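You operate a simulated robot arm through the tools that you are given. There is no shell and no other tool. Be economical: measure what you need, move in short steps, check, and stop when the job is done.

You run a simulated two-armed robot. Do the job below in one go: nothing can be reset, and whatever is moved stays where it is left.

JOB
Take the dish cloth from the fridge worktop and lay it out flat on the hob worktop.

It is judged by the outcome, as a careful person would: the job done as asked, and still so three seconds after it is handed in. It fails if anything else is knocked over, pushed out of place, dropped, spilled or broken. Flat cloth is picked up by pressing the open fingertips on it (5 to 10 N) and closing them slowly along it; thin cloth reads only 2 to 8 mm in the jaws.

ROBOT AND FRAMES
Two 7-joint arms with two-finger parallel grippers on one trunk, on a base that drives. Base frame: it is fixed to the floor where the robot stands at the start and does not move with it; the origin is under the middle of the robot, x ahead of it, y to its left, z up. Units: mm, rad, N and s.
The left shoulder is at the start at [50, 161, 1123], the right one opposite. Places, roughly: dish cloth [600, 200, 900]; hob worktop [-1000, 1100, 900]. Payload 3.43 kg a hand.
The tool frame of a hand sits at the grasp point between the pads (the TCP): z along the fingers, y along the line on which they close. The tips reach 30 mm beyond it. The gripper opens to 94 mm. The fingers are 28 mm wide and 10 mm thick; the gripper's body (50 by 96 mm) begins 55 mm behind the TCP.
Orientation is that of the tool frame in the base frame, as a unit quaternion [w, x, y, z]. With the fingers straight down and closing along the base's y, the tool's x points along the base's -x, its y along +y and its z along -z.

CONTROLS
- The arms move only by the tool apply_moves. It takes "left_series", "right_series" or both (then of equal length, played together; a hand with none holds still); each is a list of rows, each an object of numbers (a shift or turn left out is 0, a gripper value left out holds the last): "x", "y", "z": the shift along the base's x, y, z in units of 25 mm (1.0 is 25 mm); "rx", "ry", "rz": the turn, a rotation vector about the base's x, y, z in units of 6 degrees (1.0 is 6 degrees); "hand": the closure, from 0 (fully open) to 1 (shut). In form: [{"x": .., "y": .., "z": .., "rx": .., "ry": .., "rz": .., "hand": ..}, ...]. A call has 1 to 8 rows; each row shifts and turns the commanded pose from where the row before left it. A call with a number of a shift or a turn outside -1 to 1 is refused whole. Each row takes 0.2 s and may step no farther than 50 mm and 0.15 rad from the row before; otherwise, or with a gripper value out of range, the whole call is refused. Where a pose cannot be reached the arm comes as near as it can. A force on the tool above 40 N (or 10 N above the force at the start of the call, whichever is more), or a blocked arm, ends the call early, and 0.2 s more pass. Each finger travels about 45 mm/s and halts on what it meets, pressing with about 44 N; the grip force reading is that of the motor and also rises with nothing between the fingers. The clock runs only during rows and for 0.2 s after the last one: add rows that do not move to give the fingers time. The reply holds the time, the measured pose of the TCP, the force on the tool along the base axes, the opening and the grip force, in the units named above and with some noise, with the torque about the TCP (base axes, N m) and any sound that the robot's microphone picked up.
- Cameras (640 x 400 px; columns grow to the right, rows downward): "scene" is now at [131, 23.5, 1268.2]; the picture's right is [0.26, -0.97, 0.00], its down [-0.33, -0.09, -0.94] and it looks along [0.91, 0.24, -0.34] (base axes); focal length 295 px, centre (320, 200). "left" rides on the left gripper at [76, -14, -103] in its tool frame; the picture's right is [0.18, 0.98, 0.00], its down [-0.75, 0.14, -0.64] and it looks along [-0.63, 0.12, 0.77] (tool axes); focal length 243 px, centre (320, 200). "right" rides on the right gripper at [76, 14, -103] in its tool frame; the picture's right is [-0.18, 0.98, 0.00], its down [-0.75, -0.14, -0.64] and it looks along [-0.63, -0.12, 0.77] (tool axes); focal length 243 px, centre (320, 200). There is no depth. A picture from a camera that has moved, and an enlarged one, comes with that camera's place and axes in the base frame and with its lens.
- snapshot(camera): a new picture of that camera. No time passes.
- move_column(by): slides the trunk up (or, below 0, down) by that many mm; the arms and the scene camera ride with it, the base frame stays. It gives what a move gives, with no picture.
- base_move(legs): drives the robot by 1 to 6 legs, each [ahead, left, turn to the left] in mm, mm and rad, along the robot's own axes; the way and the turn of a leg run together, so that a leg with both is an arc; at most 1500 mm and 3.142 rad a leg. The arms and the cameras ride along, it lands a little off, and it stops where it bumps. It gives what a move gives.
- head_to(pan, tilt): turns the head with the scene camera to pan (to the left, within 1.396 rad either way) and tilt (down, from -0.506 to 1.204), counted from straight ahead of the robot. It gives what a move gives.
- zoom(camera, box): a new picture of the part [left, top, right, bottom] of that camera's present view, enlarged. No time passes.
- close_job(): hands the job in; it is judged then, once.

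Go step by step. Nothing tells you exact positions but the pictures and the camera data: compare them with the known pose of the tool, close in by small moves and look again before you grip or let go. The budget is 120 turns and 100 pictures, counting those below and the enlarged ones. Unless the task says otherwise, let go and move clear before handing in, and close with one line.

The tools are called as a command line: name --argument value ..., lists and objects as JSON in quotes. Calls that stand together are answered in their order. apply_moves: Moves the arms, as the interface text tells. Its arguments: {"type":"object","properties":{"left_series":{"type":"array"},"right_series":{"type":"array"}},"required":[]} The other tools are called the same way: move_column (by) slides the trunk up or down; base_move (legs) drives the base; head_to (pan, tilt) turns the head that bears the scene camera; snapshot (camera) takes a picture; zoom (camera, box) takes an enlarged picture of a part of a camera's view; close_job () hands the job in.

At the start:

```text
time: 0.0
left_tcp_pos: [452.5, 355.4, 1117.1]
left_ee_rot: [0.0, 0.0, 1.0, 0.0]
left_wrist_force: [0.5, 1.4, 0.1]
left_wrist_torque: [-0.01, -0.03, -0.01]
left_opening: 94.0
left_grip_force: 0.1
right_tcp_pos: [409.2, -6.6, 1141.7]
right_ee_rot: [0.001, 0.0, 1.0, 0.0]
right_wrist_force: [0.5, -0.4, 0.0]
right_wrist_torque: [0.02, -0.02, -0.03]
right_opening: 94.1
right_grip_force: 0.1
trunk travel left (down, up): [-150.0, 117.0]
robot x, y, heading: [-0.6, -3.1, 0.002]
head pan, tilt: [0.262, 0.349]
```

scene: 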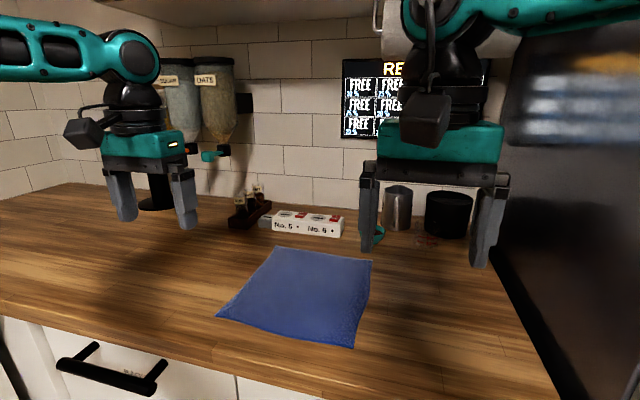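
right: 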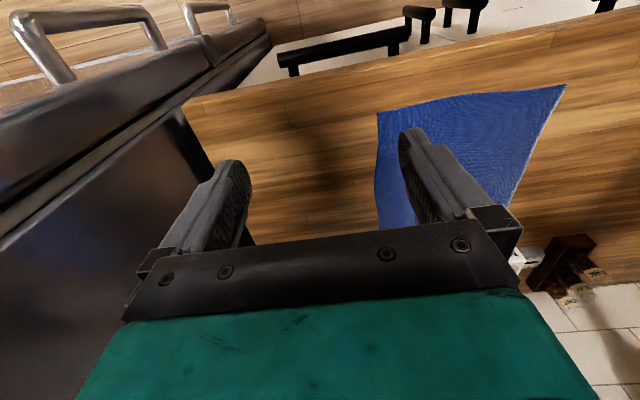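
left: 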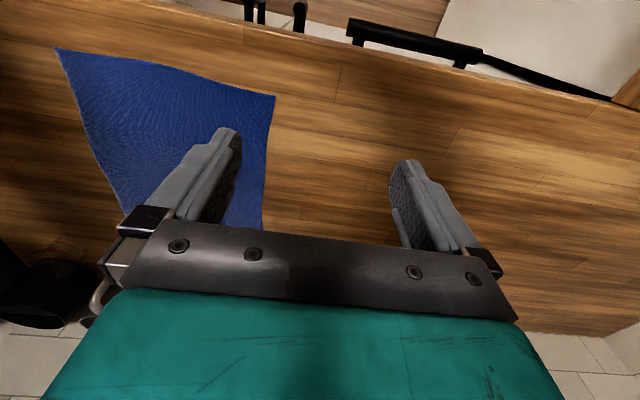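

The blue cloth lies flat, with corners at about x 520–815 and y 63–330. I'll look toward the hob side first, then shift the base left so the cloth is centred ahead of the robot.

head_to --pan 1.396 --tilt 0.4

snapshot --camera "scene"

```text
time: 1.4
left_tcp_pos: [450.5, 355.4, 1117.8]
left_ee_rot: [0.0, -0.001, 1.0, 0.001]
left_wrist_force: [-0.7, -0.2, 0.3]
left_wrist_torque: [0.03, 0.02, -0.03]
left_opening: 94.1
left_grip_force: 0.0
right_tcp_pos: [410.7, -4.7, 1141.4]
right_ee_rot: [0.001, 0.002, 1.0, 0.0]
right_wrist_force: [-1.0, -1.2, 0.6]
right_wrist_torque: [-0.02, 0.0, -0.01]
right_opening: 93.9
right_grip_force: 0.1
trunk travel left (down, up): [-150.0, 117.0]
robot x, y, heading: [3.0, 0.4, -0.001]
head pan, tilt: [1.396, 0.4]
```

```text
96 pictures are left
camera scene: at [57.2, 90.6, 1263.4], right [0.98, -0.17, 0.0], down [-0.07, -0.38, -0.92], along [0.16, 0.91, -0.39], focal length 295 px, centre (320, 200)
```

scene: 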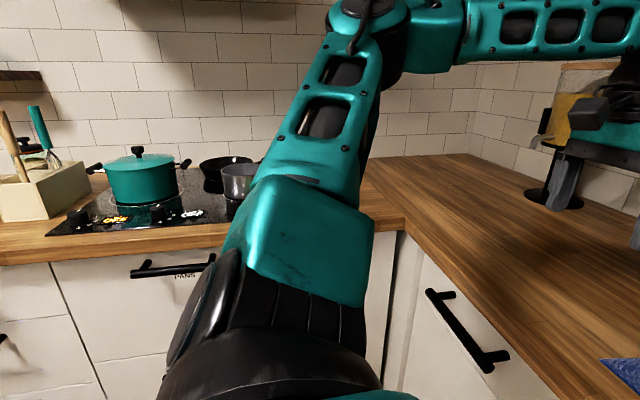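

The hob worktop runs along the left wall, with its front edge at about y = 800. Next I move the base left and look at the cloth.

base_move --legs '[[0, 195, 0]]'

head_to --pan 0 --tilt 0.6

snapshot --camera "scene"

```text
time: 2.9
left_tcp_pos: [451.3, 550.3, 1117.9]
left_ee_rot: [0.0, 0.0, 1.0, 0.0]
left_wrist_force: [0.2, 1.5, 0.0]
left_wrist_torque: [-0.02, 0.02, 0.01]
left_opening: 94.1
left_grip_force: 0.0
right_tcp_pos: [410.6, 191.1, 1140.6]
right_ee_rot: [0.0, 0.0, 1.0, -0.001]
right_wrist_force: [-0.3, -0.2, -0.7]
right_wrist_torque: [0.0, 0.0, 0.03]
right_opening: 94.0
right_grip_force: 0.0
trunk travel left (down, up): [-150.0, 117.0]
robot x, y, heading: [-3.1, 194.2, -0.003]
head pan, tilt: [1.396, 0.4]
```

```text
time: 4.5
left_tcp_pos: [451.1, 551.0, 1117.8]
left_ee_rot: [0.001, -0.001, 1.0, 0.0]
left_wrist_force: [-0.2, -0.2, -0.9]
left_wrist_torque: [-0.03, -0.02, 0.02]
left_opening: 94.1
left_grip_force: 0.1
right_tcp_pos: [410.1, 189.9, 1142.1]
right_ee_rot: [0.0, 0.001, 1.0, 0.0]
right_wrist_force: [-1.0, -0.2, -0.9]
right_wrist_torque: [-0.01, 0.01, 0.02]
right_opening: 94.0
right_grip_force: 0.1
trunk travel left (down, up): [-150.0, 117.0]
robot x, y, heading: [1.7, 194.8, 0.002]
head pan, tilt: [0.0, 0.6]
```

```text
95 pictures are left
camera scene: at [129.4, 195.0, 1245.2], right [0.0, -1.0, 0.0], down [-0.56, 0.0, -0.83], along [0.83, 0.0, -0.56], focal length 295 px, centre (320, 200)
```

scene: 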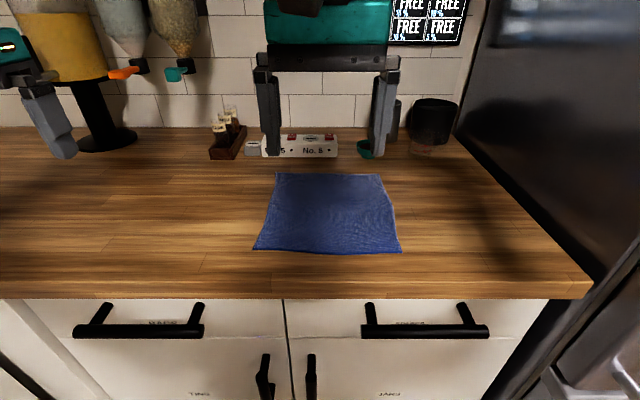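

The cloth spans about x 527–820 and y 40–313. I bring both hands above its near corners with the jaws half closed.

apply_moves --left_series '[{"x": 0.33, "y": -0.93, "z": -0.5, "hand": 0.45}, {"x": 0.33, "y": -0.93, "z": -0.5}, {"x": 0.33, "y": -0.93, "z": -0.5}, {"x": 0.33, "y": -0.93, "z": -0.5}, {"x": 0.33, "y": -0.93, "z": -0.5}, {"x": 0.33, "y": -0.93, "z": -0.5}]' --right_series '[{"x": 0.467, "y": -0.35, "z": -0.5, "hand": 0.45}, {"x": 0.467, "y": -0.35, "z": -0.5}, {"x": 0.467, "y": -0.35, "z": -0.5}, {"x": 0.467, "y": -0.35, "z": -0.5}, {"x": 0.467, "y": -0.35, "z": -0.5}, {"x": 0.467, "y": -0.35, "z": -0.5}]'

apply_moves --left_series '[{"x": 0.33, "y": -0.93, "z": -0.6}, {"x": 0.33, "y": -0.93, "z": -0.6}, {"x": 0.33, "y": -0.93, "z": -0.7}, {"x": 0.33, "y": -0.93, "z": -0.8}, {"x": 0.33, "y": -0.93, "z": -0.8}, {"x": 0.33, "y": -0.93, "z": -0.8}]' --right_series '[{"x": 0.467, "y": -0.35, "z": -0.8}, {"x": 0.467, "y": -0.35, "z": -0.8}, {"x": 0.467, "y": -0.35, "z": -0.9}, {"x": 0.467, "y": -0.35, "z": -0.9}, {"x": 0.467, "y": -0.35, "z": -0.9}, {"x": 0.467, "y": -0.35, "z": -0.9}]'

snapshot --camera "scene"

snapshot --camera "right"

snapshot --camera "left"

```text
time: 5.9
left_tcp_pos: [501.0, 411.2, 1041.6]
left_ee_rot: [0.0, 0.001, 1.0, 0.0]
left_wrist_force: [0.6, 0.2, -0.1]
left_wrist_torque: [-0.01, 0.01, 0.01]
left_opening: 51.6
left_grip_force: 0.1
right_tcp_pos: [480.8, 137.7, 1068.1]
right_ee_rot: [0.0, 0.001, 1.0, 0.0]
right_wrist_force: [0.7, 0.2, -0.5]
right_wrist_torque: [-0.02, -0.02, 0.0]
right_opening: 51.7
right_grip_force: 0.1
trunk travel left (down, up): [-150.0, 117.0]
robot x, y, heading: [-0.3, 192.9, -0.003]
head pan, tilt: [0.0, 0.6]
```

```text
time: 7.3
left_tcp_pos: [473.9, 353.6, 956.1]
left_ee_rot: [0.001, 0.0, 1.0, -0.001]
left_wrist_force: [0.3, 0.4, -0.2]
left_wrist_torque: [-0.04, 0.03, 0.0]
left_opening: 51.9
left_grip_force: 0.2
left hand out of reach, approached as far as the arm can: row 2, 3, 4, 5, 6
right_tcp_pos: [550.4, 84.1, 940.9]
right_ee_rot: [0.004, 0.0, 1.0, 0.001]
right_wrist_force: [-2.3, -0.7, 17.9]
right_wrist_torque: [-0.34, 0.03, -0.04]
right_opening: 51.3
right_grip_force: 0.2
trunk travel left (down, up): [-150.0, 117.0]
robot x, y, heading: [-2.1, 195.7, 0.003]
head pan, tilt: [0.0, 0.6]
```

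```text
94 pictures are left
camera scene: at [127.2, 195.5, 1246.0], right [0.0, -1.0, 0.0], down [-0.56, 0.0, -0.83], along [0.83, 0.0, -0.56], focal length 295 px, centre (320, 200)
```

scene: 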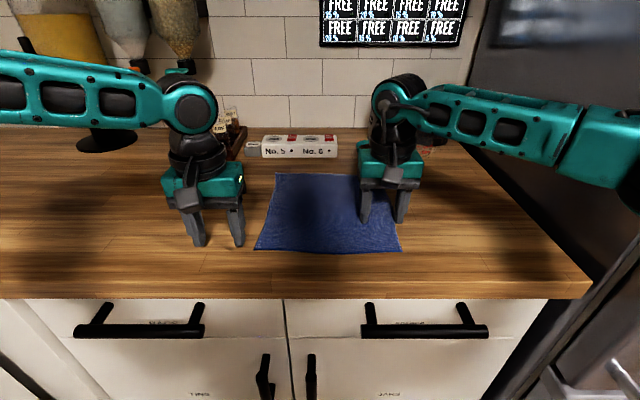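

```text
93 pictures are left
camera right: at [472.5, 99.0, 1042.4], right [0.18, 0.98, 0.0], down [0.75, -0.14, 0.65], along [0.64, -0.12, -0.76], focal length 243 px, centre (320, 200)
```

right: 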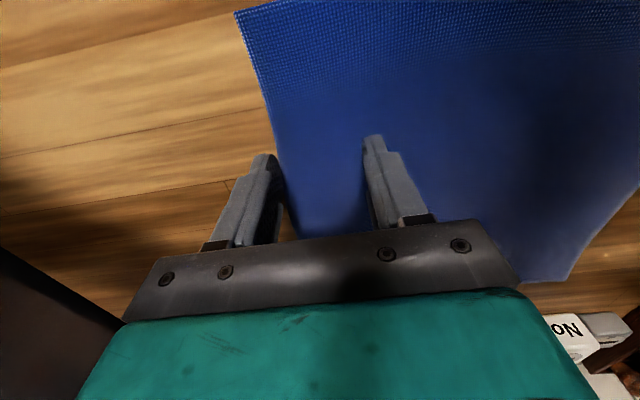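

```text
92 pictures are left
camera left: at [399.3, 338.6, 1057.8], right [-0.18, 0.98, 0.0], down [0.75, 0.14, 0.64], along [0.63, 0.12, -0.76], focal length 243 px, centre (320, 200)
```

left: 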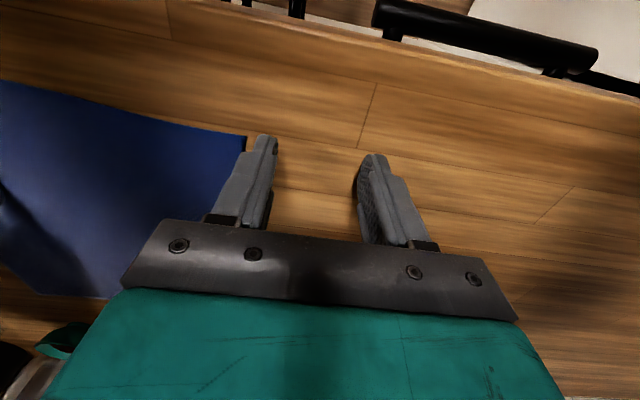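

The right hand already reads 17.9 N at a height where I expected free air, and the left arm stalled short. I'll check the readings with a still row before moving on.

apply_moves --left_series '[{"x": 0, "z": 0.5}, {"x": 0}]' --right_series '[{"x": 0}, {"x": 0}]'

```text
time: 7.9
left_tcp_pos: [474.4, 353.2, 969.0]
left_ee_rot: [0.001, 0.0, 1.0, 0.0]
left_wrist_force: [0.1, 0.0, 0.0]
left_wrist_torque: [0.0, -0.02, -0.01]
left_opening: 51.5
left_grip_force: 0.1
right_tcp_pos: [550.1, 86.0, 942.6]
right_ee_rot: [0.005, 0.0, 1.0, 0.001]
right_wrist_force: [-0.3, 1.2, 29.0]
right_wrist_torque: [-0.43, -0.08, -0.03]
right_opening: 51.4
right_grip_force: 0.1
trunk travel left (down, up): [-150.0, 117.0]
robot x, y, heading: [-2.9, 193.6, -0.0]
head pan, tilt: [0.0, 0.6]
```

Both cameras and the contact agree that this worktop is really at z ≈ 911. That puts the cloth at about x 475–731, y 60–300. I'll lift the right hand, move it back nearer the edge, and test the left arm's reach.

apply_moves --left_series '[{"z": 0.5}, {"y": -0.5}, {"y": -0.5}, {"y": -0.5}, {"y": -0.5}]' --right_series '[{"z": 0.8}, {"z": 0.5, "x": -0.5}, {"x": -0.5}, {"x": -0.5}, {"x": -0.6}]'

```text
time: 9.1
left_tcp_pos: [456.1, 330.5, 985.8]
left_ee_rot: [0.0, 0.0, 1.0, 0.0]
left_wrist_force: [0.9, -0.3, -0.6]
left_wrist_torque: [0.02, 0.02, -0.03]
left_opening: 52.0
left_grip_force: 0.1
left hand out of reach, approached as far as the arm can: row 2, 3, 4, 5
right_tcp_pos: [497.4, 85.8, 969.9]
right_ee_rot: [0.001, 0.001, 1.0, 0.0]
right_wrist_force: [0.5, -0.6, -0.5]
right_wrist_torque: [-0.01, 0.01, -0.02]
right_opening: 51.9
right_grip_force: 0.0
trunk travel left (down, up): [-150.0, 117.0]
robot x, y, heading: [1.1, 195.7, -0.001]
head pan, tilt: [0.0, 0.6]
```

The left arm has an inward reach limit. I'll shift both hands to the left relative to the trunk and then drive the base back right.

apply_moves --left_series '[{"y": 1, "x": 0.5}, {"y": 1, "x": 0.5}, {"y": 1, "x": 0.5}, {"x": 0.4}]' --right_series '[{"y": 1}, {"y": 1}, {"y": 1}, {"y": 1}]'

base_move --legs '[[0, -115, 0]]'

```text
time: 10.1
left_tcp_pos: [504.7, 405.8, 984.1]
left_ee_rot: [0.0, 0.0, 1.0, 0.0]
left_wrist_force: [-1.3, 0.0, -0.1]
left_wrist_torque: [0.0, 0.02, 0.01]
left_opening: 51.7
left_grip_force: 0.1
right_tcp_pos: [498.2, 185.3, 968.6]
right_ee_rot: [0.0, 0.0, 1.0, 0.0]
right_wrist_force: [-0.1, 0.4, 0.6]
right_wrist_torque: [0.01, 0.0, 0.0]
right_opening: 51.7
right_grip_force: 0.0
trunk travel left (down, up): [-150.0, 117.0]
robot x, y, heading: [-1.1, 195.5, -0.0]
head pan, tilt: [0.0, 0.6]
```

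```text
time: 11.3
left_tcp_pos: [490.3, 294.8, 993.2]
left_ee_rot: [0.007, 0.007, 1.0, 0.0]
left_wrist_force: [-0.5, 0.2, -0.5]
left_wrist_torque: [-0.04, -0.02, 0.02]
left_opening: 51.8
left_grip_force: 0.0
right_tcp_pos: [482.6, 73.1, 970.0]
right_ee_rot: [0.0, 0.008, 1.0, 0.0]
right_wrist_force: [-1.3, -0.4, -0.6]
right_wrist_torque: [0.04, -0.07, 0.0]
right_opening: 51.8
right_grip_force: 0.1
trunk travel left (down, up): [-150.0, 117.0]
robot x, y, heading: [-5.5, 89.6, -0.007]
head pan, tilt: [0.0, 0.6]
stopped in leg 1: the robot was blocked; the commanded pose is now the measured one
```

The base was blocked near y ≈ 90, probably by the right elbow touching the fridge. I'll look before going further.

head_to --pan -0.6 --tilt 0.5

snapshot --camera "scene"

```text
time: 12.3
left_tcp_pos: [489.6, 296.7, 993.7]
left_ee_rot: [0.01, 0.005, 1.0, 0.0]
left_wrist_force: [0.9, 0.1, -0.3]
left_wrist_torque: [0.0, -0.04, 0.03]
left_opening: 51.5
left_grip_force: 0.0
right_tcp_pos: [480.5, 74.7, 970.5]
right_ee_rot: [0.001, 0.006, 1.0, -0.001]
right_wrist_force: [-0.7, 1.1, 0.5]
right_wrist_torque: [0.04, -0.01, 0.0]
right_opening: 51.8
right_grip_force: 0.0
trunk travel left (down, up): [-150.0, 117.0]
robot x, y, heading: [-2.0, 90.7, -0.009]
head pan, tilt: [-0.6, 0.499]
```

```text
91 pictures are left
camera scene: at [95.0, 36.4, 1256.0], right [-0.57, -0.82, -0.01], down [-0.38, 0.27, -0.89], along [0.73, -0.5, -0.47], focal length 295 px, centre (320, 200)
```

scene: 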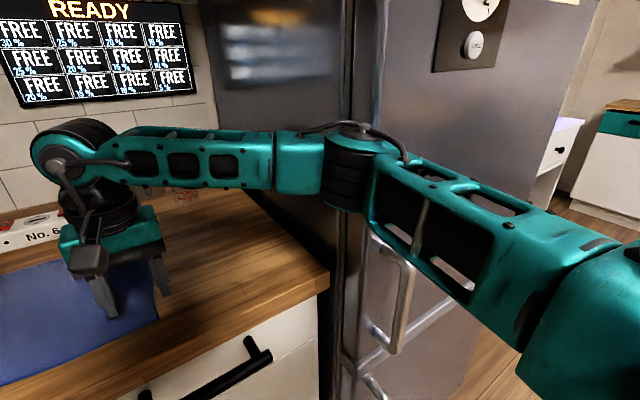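

The right elbow is indeed resting on the fridge. I back off left and move slightly ahead, which puts both near corners within reach.

base_move --legs '[[0, 28, 0.008], [25, 0, 0]]'

head_to --pan 0 --tilt 0.7

snapshot --camera "scene"

snapshot --camera "left"

snapshot --camera "right"

```text
time: 13.6
left_tcp_pos: [525.4, 327.4, 983.9]
left_ee_rot: [-0.001, 0.0, 1.0, 0.0]
left_wrist_force: [0.5, 0.9, -0.3]
left_wrist_torque: [-0.01, -0.04, 0.02]
left_opening: 51.9
left_grip_force: 0.0
right_tcp_pos: [519.3, 106.8, 963.3]
right_ee_rot: [-0.006, 0.002, 1.0, 0.0]
right_wrist_force: [-0.3, -0.5, 0.1]
right_wrist_torque: [0.0, 0.04, 0.04]
right_opening: 51.7
right_grip_force: 0.1
trunk travel left (down, up): [-150.0, 117.0]
robot x, y, heading: [24.7, 115.8, 0.004]
head pan, tilt: [-0.6, 0.499]
```

```text
time: 14.6
left_tcp_pos: [525.2, 325.6, 984.4]
left_ee_rot: [0.001, -0.001, 1.0, 0.001]
left_wrist_force: [-0.3, 0.2, 0.6]
left_wrist_torque: [0.05, -0.03, 0.02]
left_opening: 51.7
left_grip_force: 0.1
right_tcp_pos: [519.7, 106.8, 964.4]
right_ee_rot: [-0.006, 0.001, 1.0, 0.0]
right_wrist_force: [-0.4, 0.0, -0.5]
right_wrist_torque: [0.0, 0.01, 0.01]
right_opening: 51.8
right_grip_force: 0.0
trunk travel left (down, up): [-150.0, 117.0]
robot x, y, heading: [20.4, 118.8, 0.007]
head pan, tilt: [0.0, 0.7]
```

```text
90 pictures are left
camera scene: at [148.0, 116.1, 1236.6], right [0.0, -1.0, 0.0], down [-0.64, 0.0, -0.77], along [0.77, 0.0, -0.64], focal length 295 px, centre (320, 200)
```

scene: 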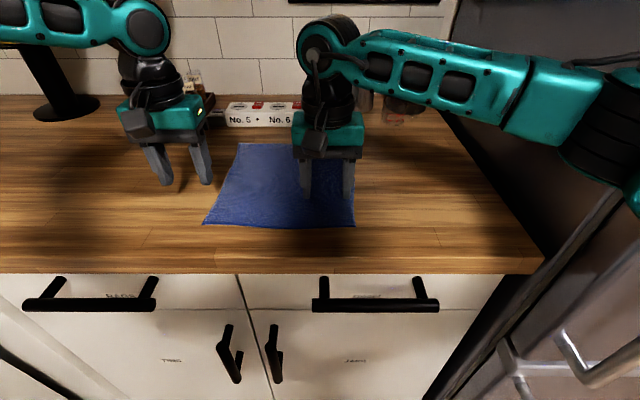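

```text
89 pictures are left
camera left: at [450.2, 312.5, 1087.2], right [-0.18, 0.98, 0.0], down [0.75, 0.14, 0.64], along [0.63, 0.12, -0.77], focal length 243 px, centre (320, 200)
```

left: 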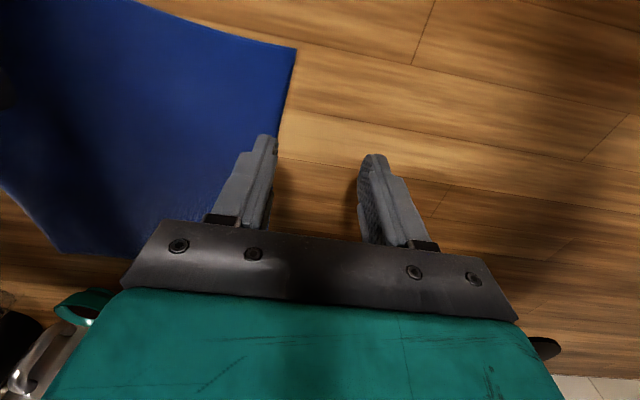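

```text
88 pictures are left
camera right: at [443.2, 120.8, 1066.1], right [0.19, 0.98, 0.0], down [0.76, -0.14, 0.63], along [0.62, -0.12, -0.77], focal length 243 px, centre (320, 200)
```

right: 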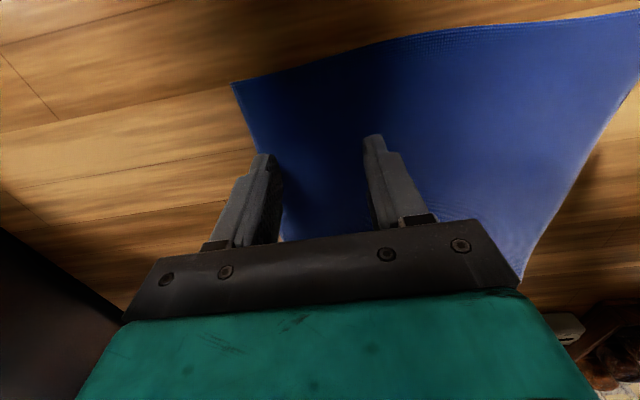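

The near corners are at about (478, 303) and (470, 62). I position the hands just inside them and lower close to the surface.

apply_moves --left_series '[{"x": -0.6, "y": -0.6}, {"x": -0.5, "y": -0.6}, {"y": -0.6}, {"y": -0.6}, {"z": -0.8}, {"z": -0.6}]' --right_series '[{"x": -0.6, "y": -0.15}, {"x": -0.5, "y": -0.15}, {"ry": 0}, {"z": 0}, {"z": -0.3}, {"z": -0.3}]'

snapshot --camera "left"

snapshot --camera "right"

```text
time: 16.0
left_tcp_pos: [493.6, 272.7, 951.1]
left_ee_rot: [0.001, 0.0, 1.0, 0.0]
left_wrist_force: [-0.7, 0.2, 0.0]
left_wrist_torque: [0.02, 0.0, -0.01]
left_opening: 51.8
left_grip_force: 0.2
left hand out of reach, approached as far as the arm can: row 5, 6
right_tcp_pos: [490.8, 99.3, 947.8]
right_ee_rot: [-0.006, 0.0, 1.0, -0.001]
right_wrist_force: [-0.5, -1.0, 0.0]
right_wrist_torque: [-0.01, 0.01, -0.03]
right_opening: 51.5
right_grip_force: 0.1
trunk travel left (down, up): [-150.0, 117.0]
robot x, y, heading: [22.3, 116.7, 0.005]
head pan, tilt: [0.0, 0.7]
```

```text
87 pictures are left
camera left: at [418.4, 258.0, 1053.0], right [-0.18, 0.98, 0.0], down [0.75, 0.14, 0.64], along [0.63, 0.12, -0.77], focal length 243 px, centre (320, 200)
```

left: 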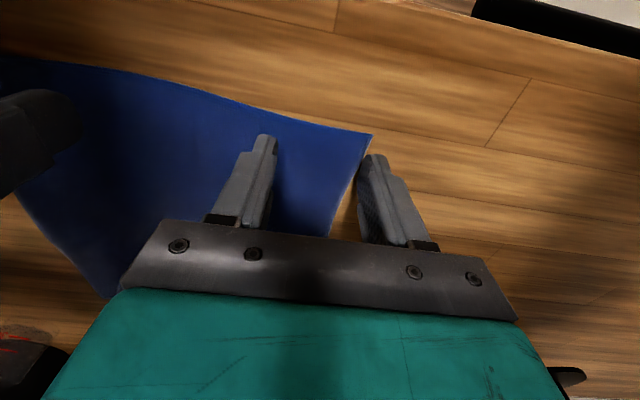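

```text
86 pictures are left
camera right: at [415.4, 113.4, 1051.1], right [0.19, 0.98, 0.0], down [0.76, -0.14, 0.63], along [0.62, -0.12, -0.77], focal length 243 px, centre (320, 200)
```

right: 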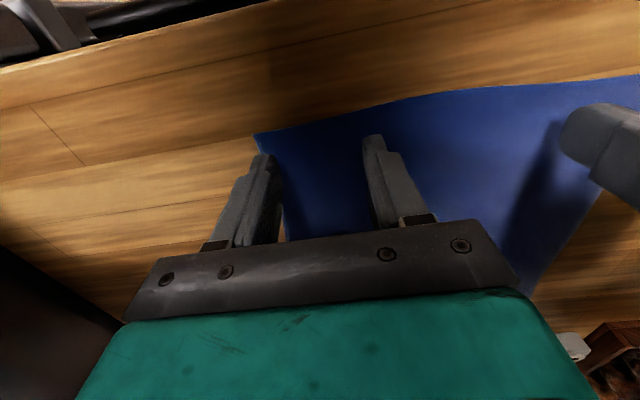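

The left arm is at its low inward limit. I'll raise the hands a little and drop the trunk instead, to gain margin, and narrow the jaws so both fingers land on cloth.

apply_moves --left_series '[{"z": 0.7, "hand": 0.65}, {"z": 0.7, "y": -0.1}, {"x": 0}]' --right_series '[{"z": 0.8, "hand": 0.65}, {"z": 0.8, "y": -0.2}, {"x": 0}]'

move_column --by -38

```text
time: 16.8
left_tcp_pos: [493.2, 270.3, 985.8]
left_ee_rot: [0.0, 0.0, 1.0, 0.0]
left_wrist_force: [-0.8, 0.0, -0.2]
left_wrist_torque: [0.03, -0.03, -0.03]
left_opening: 32.9
left_grip_force: 0.0
right_tcp_pos: [492.6, 94.5, 989.0]
right_ee_rot: [-0.005, 0.001, 1.0, 0.0]
right_wrist_force: [0.8, -0.3, -0.2]
right_wrist_torque: [0.03, -0.03, 0.02]
right_opening: 32.8
right_grip_force: 0.0
trunk travel left (down, up): [-150.0, 117.0]
robot x, y, heading: [21.4, 119.0, 0.003]
head pan, tilt: [0.0, 0.7]
```

```text
time: 17.6
left_tcp_pos: [492.6, 271.2, 947.8]
left_ee_rot: [0.0, 0.0, 1.0, 0.0]
left_wrist_force: [-0.1, 0.1, 0.4]
left_wrist_torque: [0.01, -0.02, 0.02]
left_opening: 33.0
left_grip_force: 0.1
right_tcp_pos: [491.2, 94.4, 949.7]
right_ee_rot: [-0.005, 0.001, 1.0, 0.0]
right_wrist_force: [0.4, 0.7, 0.0]
right_wrist_torque: [-0.01, -0.03, 0.0]
right_opening: 33.1
right_grip_force: 0.0
trunk travel left (down, up): [-112.0, 155.0]
robot x, y, heading: [24.7, 113.8, 0.002]
head pan, tilt: [0.0, 0.7]
```

Now I press down gently to touch.

apply_moves --left_series '[{"z": -0.1}, {"z": -0.1}, {"z": 0}, {"z": 0}]' --right_series '[{"z": -0.15}, {"z": -0.15}, {"z": 0}, {"z": 0}]'

```text
time: 18.6
left_tcp_pos: [493.6, 271.7, 943.0]
left_ee_rot: [0.0, 0.001, 1.0, -0.001]
left_wrist_force: [0.9, 0.5, 0.3]
left_wrist_torque: [0.05, -0.01, 0.01]
left_opening: 32.8
left_grip_force: 0.2
right_tcp_pos: [491.8, 93.3, 942.4]
right_ee_rot: [-0.004, 0.002, 1.0, 0.001]
right_wrist_force: [0.0, 0.6, -0.2]
right_wrist_torque: [-0.04, 0.02, -0.02]
right_opening: 32.9
right_grip_force: 0.0
trunk travel left (down, up): [-112.0, 155.0]
robot x, y, heading: [19.5, 113.2, 0.005]
head pan, tilt: [0.0, 0.7]
```

apply_moves --left_series '[{"z": -0.1}, {"z": 0}, {"z": 0}]' --right_series '[{"z": -0.1}, {"z": 0}, {"z": 0}]'

```text
time: 19.4
left_tcp_pos: [493.7, 269.7, 941.2]
left_ee_rot: [0.001, 0.0, 1.0, 0.001]
left_wrist_force: [0.6, 1.2, 6.9]
left_wrist_torque: [-0.02, 0.0, -0.01]
left_opening: 32.8
left_grip_force: 0.0
right_tcp_pos: [491.5, 95.3, 942.6]
right_ee_rot: [-0.005, 0.001, 1.0, 0.001]
right_wrist_force: [1.4, 0.5, 5.3]
right_wrist_torque: [-0.03, -0.05, 0.01]
right_opening: 32.8
right_grip_force: 0.2
trunk travel left (down, up): [-112.0, 155.0]
robot x, y, heading: [23.4, 114.7, 0.001]
head pan, tilt: [0.0, 0.7]
```

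Both hands press at 5–7 N, so I close slowly.

apply_moves --left_series '[{"hand": 0.7}, {"hand": 0.75}, {"hand": 0.8}, {"hand": 0.85}, {"hand": 0.9}, {"hand": 0.95}, {"hand": 1.0}, {"hand": 1.0}]' --right_series '[{"hand": 0.7, "z": -0.03}, {"hand": 0.75}, {"hand": 0.8}, {"hand": 0.85}, {"hand": 0.9}, {"hand": 0.95}, {"hand": 1.0}, {"hand": 1.0}]'

snapshot --camera "left"

snapshot --camera "right"

```text
time: 21.2
left_tcp_pos: [491.6, 268.8, 941.4]
left_ee_rot: [0.0, 0.0, 1.0, -0.001]
left_wrist_force: [0.7, -1.0, 6.7]
left_wrist_torque: [-0.04, -0.02, -0.02]
left_opening: 0.1
left_grip_force: 32.9
right_tcp_pos: [489.5, 93.9, 941.7]
right_ee_rot: [-0.004, 0.0, 1.0, 0.001]
right_wrist_force: [0.3, -0.8, 17.4]
right_wrist_torque: [-0.06, -0.14, 0.01]
right_opening: 0.0
right_grip_force: 32.8
trunk travel left (down, up): [-112.0, 155.0]
robot x, y, heading: [25.4, 117.3, 0.005]
head pan, tilt: [0.0, 0.7]
```

```text
85 pictures are left
camera left: at [417.1, 255.4, 1043.8], right [-0.18, 0.98, 0.0], down [0.75, 0.14, 0.64], along [0.63, 0.12, -0.77], focal length 243 px, centre (320, 200)
```

left: 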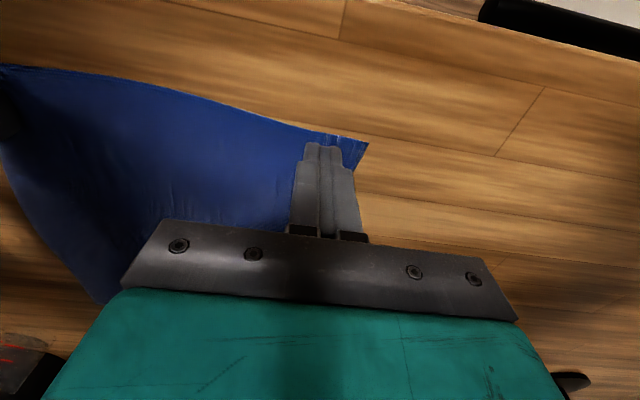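

```text
84 pictures are left
camera right: at [414.2, 108.1, 1043.8], right [0.19, 0.98, 0.0], down [0.76, -0.14, 0.64], along [0.62, -0.12, -0.77], focal length 243 px, centre (320, 200)
```

right: 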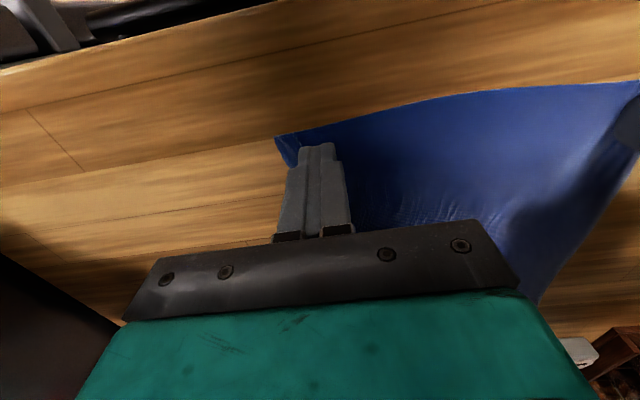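

The jaws closed to 0 mm, so the fold slipped out. I'll lift slightly, reopen wider, press harder and retry.

apply_moves --left_series '[{"z": 0.3}, {"hand": 0.5}, {"y": -0.2}, {"z": 0}, {"z": 0}, {"z": -0.3}, {"z": -0.03}, {"z": 0}]' --right_series '[{"z": 0.3}, {"hand": 0.5}, {"y": 0.2}, {"z": 0}, {"z": 0}, {"z": -0.3}, {"z": 0}, {"z": 0}]'

snapshot --camera "left"

snapshot --camera "right"

```text
time: 23.0
left_tcp_pos: [493.5, 264.1, 942.1]
left_ee_rot: [0.002, -0.001, 1.0, 0.0]
left_wrist_force: [1.4, 0.7, 8.9]
left_wrist_torque: [-0.06, -0.02, 0.06]
left_opening: 47.0
left_grip_force: 0.0
right_tcp_pos: [491.5, 99.5, 940.6]
right_ee_rot: [-0.003, 0.001, 1.0, 0.001]
right_wrist_force: [1.5, 0.7, 10.0]
right_wrist_torque: [-0.03, -0.09, 0.01]
right_opening: 46.8
right_grip_force: 0.1
trunk travel left (down, up): [-112.0, 155.0]
robot x, y, heading: [20.3, 114.6, 0.004]
head pan, tilt: [0.0, 0.7]
```

```text
83 pictures are left
camera left: at [417.8, 250.5, 1043.6], right [-0.19, 0.98, 0.0], down [0.75, 0.14, 0.64], along [0.63, 0.12, -0.76], focal length 243 px, centre (320, 200)
```

left: 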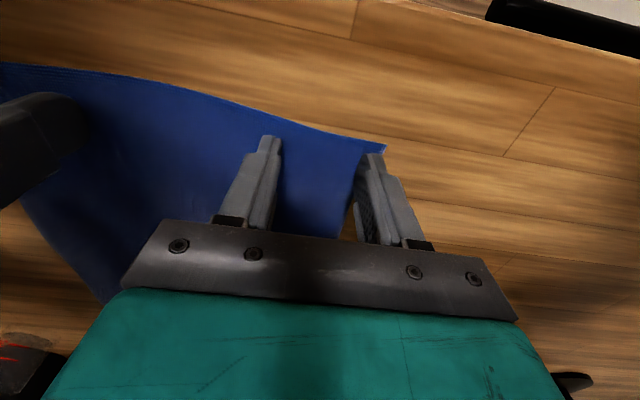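

```text
82 pictures are left
camera right: at [414.8, 113.1, 1043.9], right [0.19, 0.98, 0.0], down [0.76, -0.14, 0.64], along [0.63, -0.12, -0.77], focal length 243 px, centre (320, 200)
```

right: 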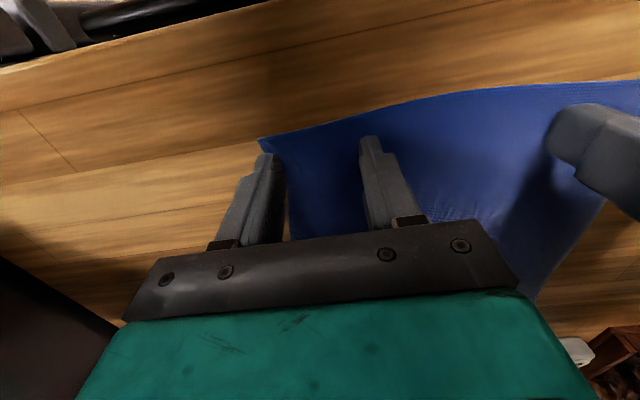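

The outer fingertips sit on the cloth's very edge. I'll shift inward 8 mm and try again more slowly.

apply_moves --left_series '[{"z": 0.25}, {"y": -0.35, "x": 0.1}, {"z": 0}, {"z": -0.25}, {"z": -0.03}, {"z": 0}]' --right_series '[{"z": 0.25}, {"y": 0.35, "x": 0.1}, {"z": 0}, {"z": -0.25}, {"z": 0}, {"z": 0}]'

apply_moves --left_series '[{"hand": 0.53}, {"hand": 0.56}, {"hand": 0.59}, {"hand": 0.62}, {"hand": 0.65}, {"hand": 0.68}, {"hand": 0.71}, {"hand": 0.74}]' --right_series '[{"hand": 0.53}, {"hand": 0.56}, {"hand": 0.59}, {"hand": 0.62}, {"hand": 0.65}, {"hand": 0.68}, {"hand": 0.71}, {"hand": 0.74}]'

snapshot --camera "left"

snapshot --camera "right"

```text
time: 24.4
left_tcp_pos: [492.1, 262.7, 942.0]
left_ee_rot: [0.001, 0.0, 1.0, 0.0]
left_wrist_force: [2.0, 0.1, 5.9]
left_wrist_torque: [0.01, -0.06, 0.02]
left_opening: 47.1
left_grip_force: 0.0
left hand out of reach, approached as far as the arm can: row 2
right_tcp_pos: [494.5, 107.6, 941.4]
right_ee_rot: [-0.005, 0.001, 1.0, 0.0]
right_wrist_force: [1.4, -0.1, 8.7]
right_wrist_torque: [-0.12, -0.06, 0.01]
right_opening: 47.0
right_grip_force: 0.1
trunk travel left (down, up): [-112.0, 155.0]
robot x, y, heading: [21.0, 112.6, 0.005]
head pan, tilt: [0.0, 0.7]
```

```text
time: 26.2
left_tcp_pos: [490.0, 261.3, 942.2]
left_ee_rot: [0.002, 0.0, 1.0, -0.003]
left_wrist_force: [-0.6, -14.7, 8.0]
left_wrist_torque: [-0.54, 0.04, 0.05]
left_opening: 27.2
left_grip_force: 9.1
right_tcp_pos: [492.9, 109.6, 941.0]
right_ee_rot: [-0.004, 0.001, 1.0, 0.003]
right_wrist_force: [0.7, 16.3, 13.3]
right_wrist_torque: [0.6, 0.07, -0.12]
right_opening: 24.5
right_grip_force: 10.7
trunk travel left (down, up): [-112.0, 155.0]
robot x, y, heading: [19.9, 118.9, 0.004]
head pan, tilt: [0.0, 0.7]
```

```text
81 pictures are left
camera left: at [414.2, 247.5, 1043.8], right [-0.18, 0.98, -0.01], down [0.75, 0.14, 0.64], along [0.63, 0.11, -0.76], focal length 243 px, centre (320, 200)
```

left: 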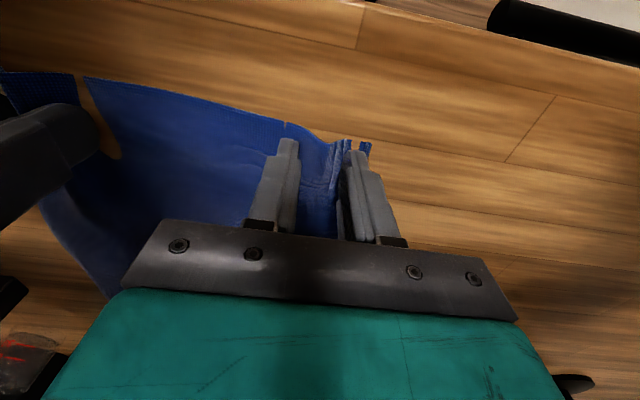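

```text
80 pictures are left
camera right: at [416.2, 123.2, 1044.1], right [0.18, 0.98, 0.0], down [0.76, -0.14, 0.64], along [0.62, -0.11, -0.77], focal length 243 px, centre (320, 200)
```

right: 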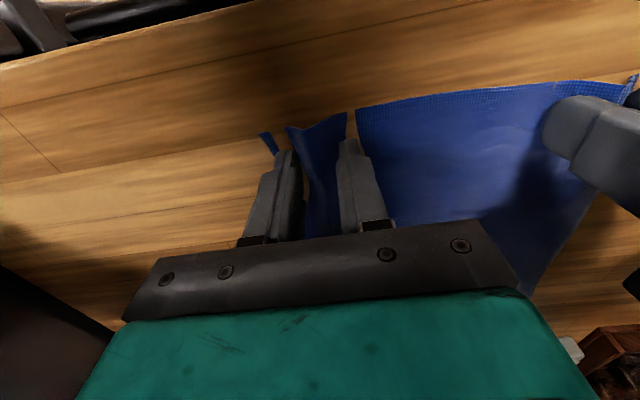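

Both inner fingers stretch the cloth between them as they close. I'll finish closing while moving the right hand inward to give slack.

apply_moves --left_series '[{}, {}, {"hand": 0.78}, {"hand": 0.82}, {"hand": 0.86}, {"hand": 0.9}, {"hand": 0.95}, {"hand": 1.0}]' --right_series '[{"y": 0.2}, {"y": 0.2}, {"hand": 0.78, "y": 0.12}, {"hand": 0.82, "y": 0.12}, {"hand": 0.86, "y": 0.12}, {"hand": 0.9, "y": 0.12}, {"hand": 0.95, "y": 0.12}, {"hand": 1.0, "y": 0.12}]'

snapshot --camera "left"

snapshot --camera "right"

```text
time: 28.0
left_tcp_pos: [489.6, 261.7, 942.2]
left_ee_rot: [0.002, 0.0, 1.0, -0.001]
left_wrist_force: [-0.1, -12.6, 8.7]
left_wrist_torque: [-0.39, -0.01, 0.04]
left_opening: 2.5
left_grip_force: 36.9
right_tcp_pos: [492.8, 135.9, 941.5]
right_ee_rot: [-0.005, 0.0, 1.0, 0.001]
right_wrist_force: [-0.1, 9.7, 17.2]
right_wrist_torque: [0.27, 0.03, -0.03]
right_opening: 2.5
right_grip_force: 27.2
trunk travel left (down, up): [-112.0, 155.0]
robot x, y, heading: [19.6, 115.2, 0.005]
head pan, tilt: [0.0, 0.7]
```

```text
79 pictures are left
camera left: at [414.2, 247.1, 1043.8], right [-0.18, 0.98, 0.0], down [0.75, 0.14, 0.64], along [0.63, 0.12, -0.76], focal length 243 px, centre (320, 200)
```

left: 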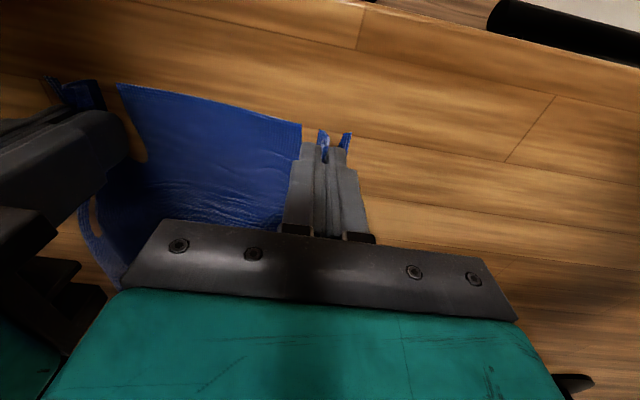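

```text
78 pictures are left
camera right: at [416.4, 150.1, 1044.0], right [0.19, 0.98, 0.0], down [0.76, -0.14, 0.64], along [0.62, -0.12, -0.77], focal length 243 px, centre (320, 200)
```

right: 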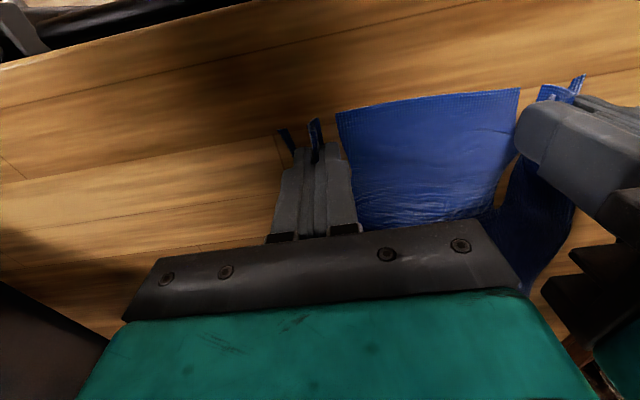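

Both jaws read 2.5 mm with a fold of cloth inside. I lift slowly and check.

apply_moves --left_series '[{"z": 0.3}, {"z": 0.5}, {"z": 0.6}, {"z": 0.6}, {"z": 0.6}, {"z": 0.6}, {"z": 0.6}, {"z": 0.6}]' --right_series '[{"z": 0.3}, {"z": 0.5}, {"z": 0.6}, {"z": 0.6}, {"z": 0.6}, {"z": 0.6}, {"z": 0.6}, {"z": 0.6}]'

snapshot --camera "scene"

```text
time: 29.8
left_tcp_pos: [491.8, 263.3, 1049.9]
left_ee_rot: [0.0, 0.0, 1.0, -0.002]
left_wrist_force: [0.8, -12.9, 0.7]
left_wrist_torque: [-0.43, 0.01, 0.06]
left_opening: 2.7
left_grip_force: 36.6
right_tcp_pos: [493.9, 136.6, 1049.8]
right_ee_rot: [-0.005, 0.0, 1.0, 0.001]
right_wrist_force: [-0.5, 12.7, -0.6]
right_wrist_torque: [0.39, 0.05, -0.08]
right_opening: 2.5
right_grip_force: 36.9
trunk travel left (down, up): [-112.0, 155.0]
robot x, y, heading: [23.2, 116.2, 0.008]
head pan, tilt: [0.0, 0.7]
```

```text
77 pictures are left
camera scene: at [147.9, 116.2, 1198.6], right [0.0, -1.0, 0.0], down [-0.64, 0.0, -0.77], along [0.77, 0.0, -0.64], focal length 295 px, centre (320, 200)
```

scene: 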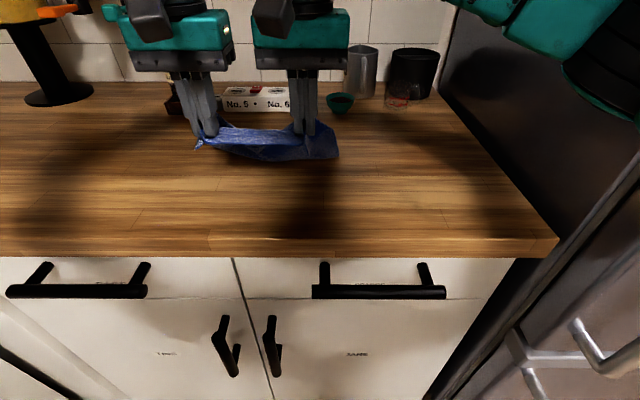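

The cloth is held firmly. I ease the tension slightly and raise it clear of the counter.

apply_moves --left_series '[{"z": 0.7}, {"z": 0.7}, {"z": 0.7}, {"z": 0.7}, {"z": 0.7}]' --right_series '[{"z": 0.7, "y": 0.1}, {"z": 0.7, "y": 0.1}, {"z": 0.7}, {"z": 0.7}, {"z": 0.7}]'

move_column --by 100

snapshot --camera "scene"

```text
time: 30.7
left_tcp_pos: [490.5, 274.7, 1110.7]
left_ee_rot: [0.003, 0.006, 1.0, -0.01]
left_wrist_force: [-0.2, -13.6, 0.2]
left_wrist_torque: [-0.4, 0.01, 0.07]
left_opening: 2.8
left_grip_force: 37.3
left hand out of reach, approached as far as the arm can: row 1, 2, 3, 4
right_tcp_pos: [491.2, 148.2, 1110.7]
right_ee_rot: [-0.003, -0.006, 1.0, 0.012]
right_wrist_force: [0.2, 13.9, -0.4]
right_wrist_torque: [0.44, -0.04, -0.13]
right_opening: 2.7
right_grip_force: 37.3
trunk travel left (down, up): [-112.0, 155.0]
robot x, y, heading: [23.1, 116.9, 0.006]
head pan, tilt: [0.0, 0.7]
stopped in row 4 (right hand): the force on the tool passed its limit (the readings are from after the stop); the commanded pose is now the measured one
```

```text
time: 32.1
left_tcp_pos: [490.8, 276.8, 1210.2]
left_ee_rot: [0.004, 0.003, 1.0, -0.01]
left_wrist_force: [0.0, -24.2, -0.1]
left_wrist_torque: [-0.75, 0.0, 0.1]
left_opening: 2.6
left_grip_force: 37.0
right_tcp_pos: [492.5, 148.6, 1211.5]
right_ee_rot: [-0.002, -0.004, 1.0, 0.011]
right_wrist_force: [0.5, 22.6, -0.3]
right_wrist_torque: [0.74, 0.02, -0.19]
right_opening: 2.6
right_grip_force: 37.4
trunk travel left (down, up): [-212.0, 55.0]
robot x, y, heading: [21.7, 115.2, 0.004]
head pan, tilt: [0.0, 0.7]
```

```text
76 pictures are left
camera scene: at [148.2, 116.2, 1298.5], right [0.0, -1.0, 0.0], down [-0.64, 0.0, -0.76], along [0.76, 0.0, -0.64], focal length 295 px, centre (320, 200)
```

scene: 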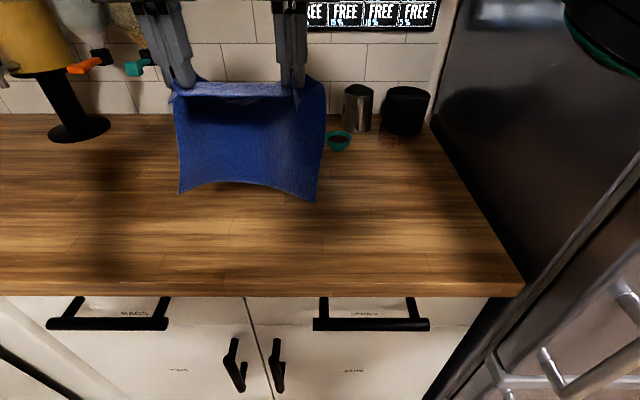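

The cloth hangs clear. I relax the tension a little, back away from the counter, turn left 90° and look at the hob worktop.

apply_moves --right_series '[{"y": 0.1}, {"y": 0.05}, {}]'

base_move --legs '[[-300, 0, 0], [0, 0, 1.567]]'

head_to --pan 0.5 --tilt 0.45

snapshot --camera "scene"

```text
time: 32.9
left_tcp_pos: [490.5, 276.6, 1210.5]
left_ee_rot: [0.003, 0.002, 1.0, -0.008]
left_wrist_force: [0.7, -16.3, 0.1]
left_wrist_torque: [-0.51, -0.01, 0.05]
left_opening: 2.6
left_grip_force: 37.5
right_tcp_pos: [493.6, 150.4, 1210.0]
right_ee_rot: [-0.002, -0.003, 1.0, 0.011]
right_wrist_force: [-0.5, 16.0, 0.6]
right_wrist_torque: [0.5, 0.03, -0.11]
right_opening: 2.7
right_grip_force: 37.6
trunk travel left (down, up): [-212.0, 55.0]
robot x, y, heading: [19.1, 118.1, -0.0]
head pan, tilt: [0.0, 0.7]
```

```text
time: 38.7
left_tcp_pos: [-434.4, 585.2, 1210.9]
left_ee_rot: [0.007, -0.702, 0.712, -0.004]
left_wrist_force: [15.5, 0.1, 0.0]
left_wrist_torque: [-0.02, -0.49, -0.04]
left_opening: 2.4
left_grip_force: 36.9
right_tcp_pos: [-307.7, 585.5, 1210.6]
right_ee_rot: [0.009, 0.708, -0.706, -0.005]
right_wrist_force: [-14.5, 0.9, -0.7]
right_wrist_torque: [0.03, 0.49, -0.2]
right_opening: 2.6
right_grip_force: 37.3
trunk travel left (down, up): [-212.0, 55.0]
robot x, y, heading: [-275.7, 115.6, 1.568]
head pan, tilt: [0.0, 0.7]
```

```text
time: 39.6
left_tcp_pos: [-433.5, 583.7, 1209.5]
left_ee_rot: [0.007, -0.702, 0.712, -0.003]
left_wrist_force: [9.9, -0.4, -0.7]
left_wrist_torque: [0.01, -0.34, -0.03]
left_opening: 2.5
left_grip_force: 36.8
right_tcp_pos: [-307.1, 585.5, 1210.7]
right_ee_rot: [0.009, 0.707, -0.707, -0.006]
right_wrist_force: [-10.2, 1.0, 0.2]
right_wrist_torque: [0.0, 0.32, -0.14]
right_opening: 2.5
right_grip_force: 37.3
trunk travel left (down, up): [-212.0, 55.0]
robot x, y, heading: [-274.8, 120.4, 1.569]
head pan, tilt: [0.499, 0.45]
```

```text
75 pictures are left
camera scene: at [-319.1, 235.7, 1320.7], right [0.88, 0.47, 0.0], down [0.21, -0.38, -0.9], along [-0.43, 0.79, -0.44], focal length 295 px, centre (320, 200)
```

scene: 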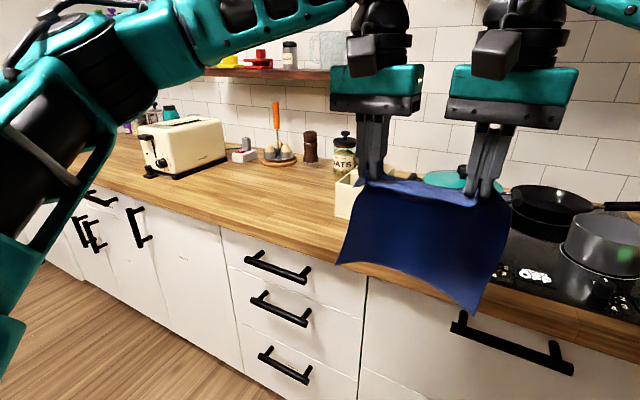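

The free area of hob worktop lies between the toaster (x < −1290) and the utensil box (x > −640). I drive sideways to stand in front of it, then test the forward reach with both hands shifted left.

base_move --legs '[[0, 480, 0]]'

apply_moves --left_series '[{"x": -0.6}, {"x": -0.6}, {"x": -0.6}, {"x": -0.6}, {"x": -0.6}, {"x": -0.6}]' --right_series '[{"x": -0.6}, {"x": -0.6}, {"x": -0.6}, {"x": -0.6}, {"x": -0.6}, {"x": -0.6}]'

head_to --pan 0.3 --tilt 0.5

snapshot --camera "scene"

```text
time: 42.5
left_tcp_pos: [-914.7, 586.0, 1210.0]
left_ee_rot: [0.007, -0.702, 0.712, -0.004]
left_wrist_force: [13.4, -0.8, 0.1]
left_wrist_torque: [-0.02, -0.43, -0.01]
left_opening: 2.4
left_grip_force: 37.1
right_tcp_pos: [-787.9, 586.9, 1211.0]
right_ee_rot: [0.01, 0.708, -0.706, -0.005]
right_wrist_force: [-12.4, 0.4, 0.9]
right_wrist_torque: [0.05, 0.37, -0.09]
right_opening: 2.7
right_grip_force: 37.0
trunk travel left (down, up): [-212.0, 55.0]
robot x, y, heading: [-756.5, 120.4, 1.574]
head pan, tilt: [0.499, 0.45]
```

```text
time: 43.9
left_tcp_pos: [-1005.7, 585.3, 1210.5]
left_ee_rot: [0.008, -0.702, 0.712, -0.004]
left_wrist_force: [11.0, 0.0, 0.0]
left_wrist_torque: [-0.04, -0.33, -0.05]
left_opening: 2.5
left_grip_force: 37.2
right_tcp_pos: [-879.0, 587.0, 1210.5]
right_ee_rot: [0.008, 0.709, -0.705, -0.005]
right_wrist_force: [-10.7, 0.7, -0.2]
right_wrist_torque: [0.02, 0.35, -0.06]
right_opening: 2.7
right_grip_force: 37.2
trunk travel left (down, up): [-212.0, 55.0]
robot x, y, heading: [-758.6, 118.7, 1.571]
head pan, tilt: [0.499, 0.45]
```

```text
time: 44.6
left_tcp_pos: [-1003.7, 586.0, 1211.2]
left_ee_rot: [0.007, -0.702, 0.712, -0.003]
left_wrist_force: [12.3, 0.4, -0.2]
left_wrist_torque: [-0.06, -0.41, 0.02]
left_opening: 2.4
left_grip_force: 37.5
right_tcp_pos: [-878.4, 587.8, 1212.0]
right_ee_rot: [0.009, 0.709, -0.706, -0.006]
right_wrist_force: [-12.1, -0.1, -0.3]
right_wrist_torque: [0.03, 0.35, -0.09]
right_opening: 2.3
right_grip_force: 37.3
trunk travel left (down, up): [-212.0, 55.0]
robot x, y, heading: [-752.1, 117.5, 1.566]
head pan, tilt: [0.3, 0.499]
```

```text
74 pictures are left
camera scene: at [-782.3, 243.4, 1316.3], right [0.96, 0.29, 0.0], down [0.14, -0.46, -0.88], along [-0.26, 0.84, -0.48], focal length 295 px, centre (320, 200)
```

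scene: 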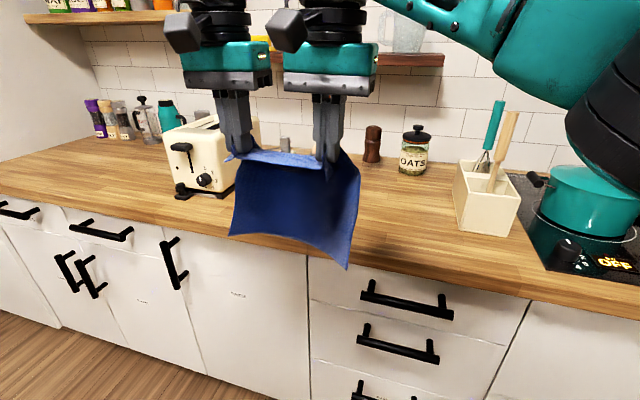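

The cloth now hangs centred on the free strip (x ≈ −941). I test how far both hands can go forward in this posture.

apply_moves --left_series '[{"y": 0.6}, {"y": 0.6}, {"y": 0.6}, {"y": 0.6}, {"y": 0.6}, {"y": 0.6}]' --right_series '[{"y": 0.6}, {"y": 0.6}, {"y": 0.6}, {"y": 0.6}, {"y": 0.6}, {"y": 0.6}]'

```text
time: 45.4
left_tcp_pos: [-996.3, 624.1, 1212.4]
left_ee_rot: [0.013, -0.696, 0.718, -0.01]
left_wrist_force: [13.4, -1.4, -1.7]
left_wrist_torque: [-0.04, -0.44, -0.03]
left_opening: 2.7
left_grip_force: 36.9
right_tcp_pos: [-869.2, 612.1, 1209.9]
right_ee_rot: [0.013, 0.711, -0.703, -0.014]
right_wrist_force: [-13.4, 2.1, 0.2]
right_wrist_torque: [0.03, 0.43, -0.15]
right_opening: 2.5
right_grip_force: 37.3
right hand out of reach, approached as far as the arm can: row 1, 2, 3
trunk travel left (down, up): [-212.0, 55.0]
robot x, y, heading: [-757.8, 116.9, 1.564]
head pan, tilt: [0.3, 0.499]
stopped in row 3 (left hand): the force on the tool passed its limit (the readings are from after the stop); the commanded pose is now the measured one
```

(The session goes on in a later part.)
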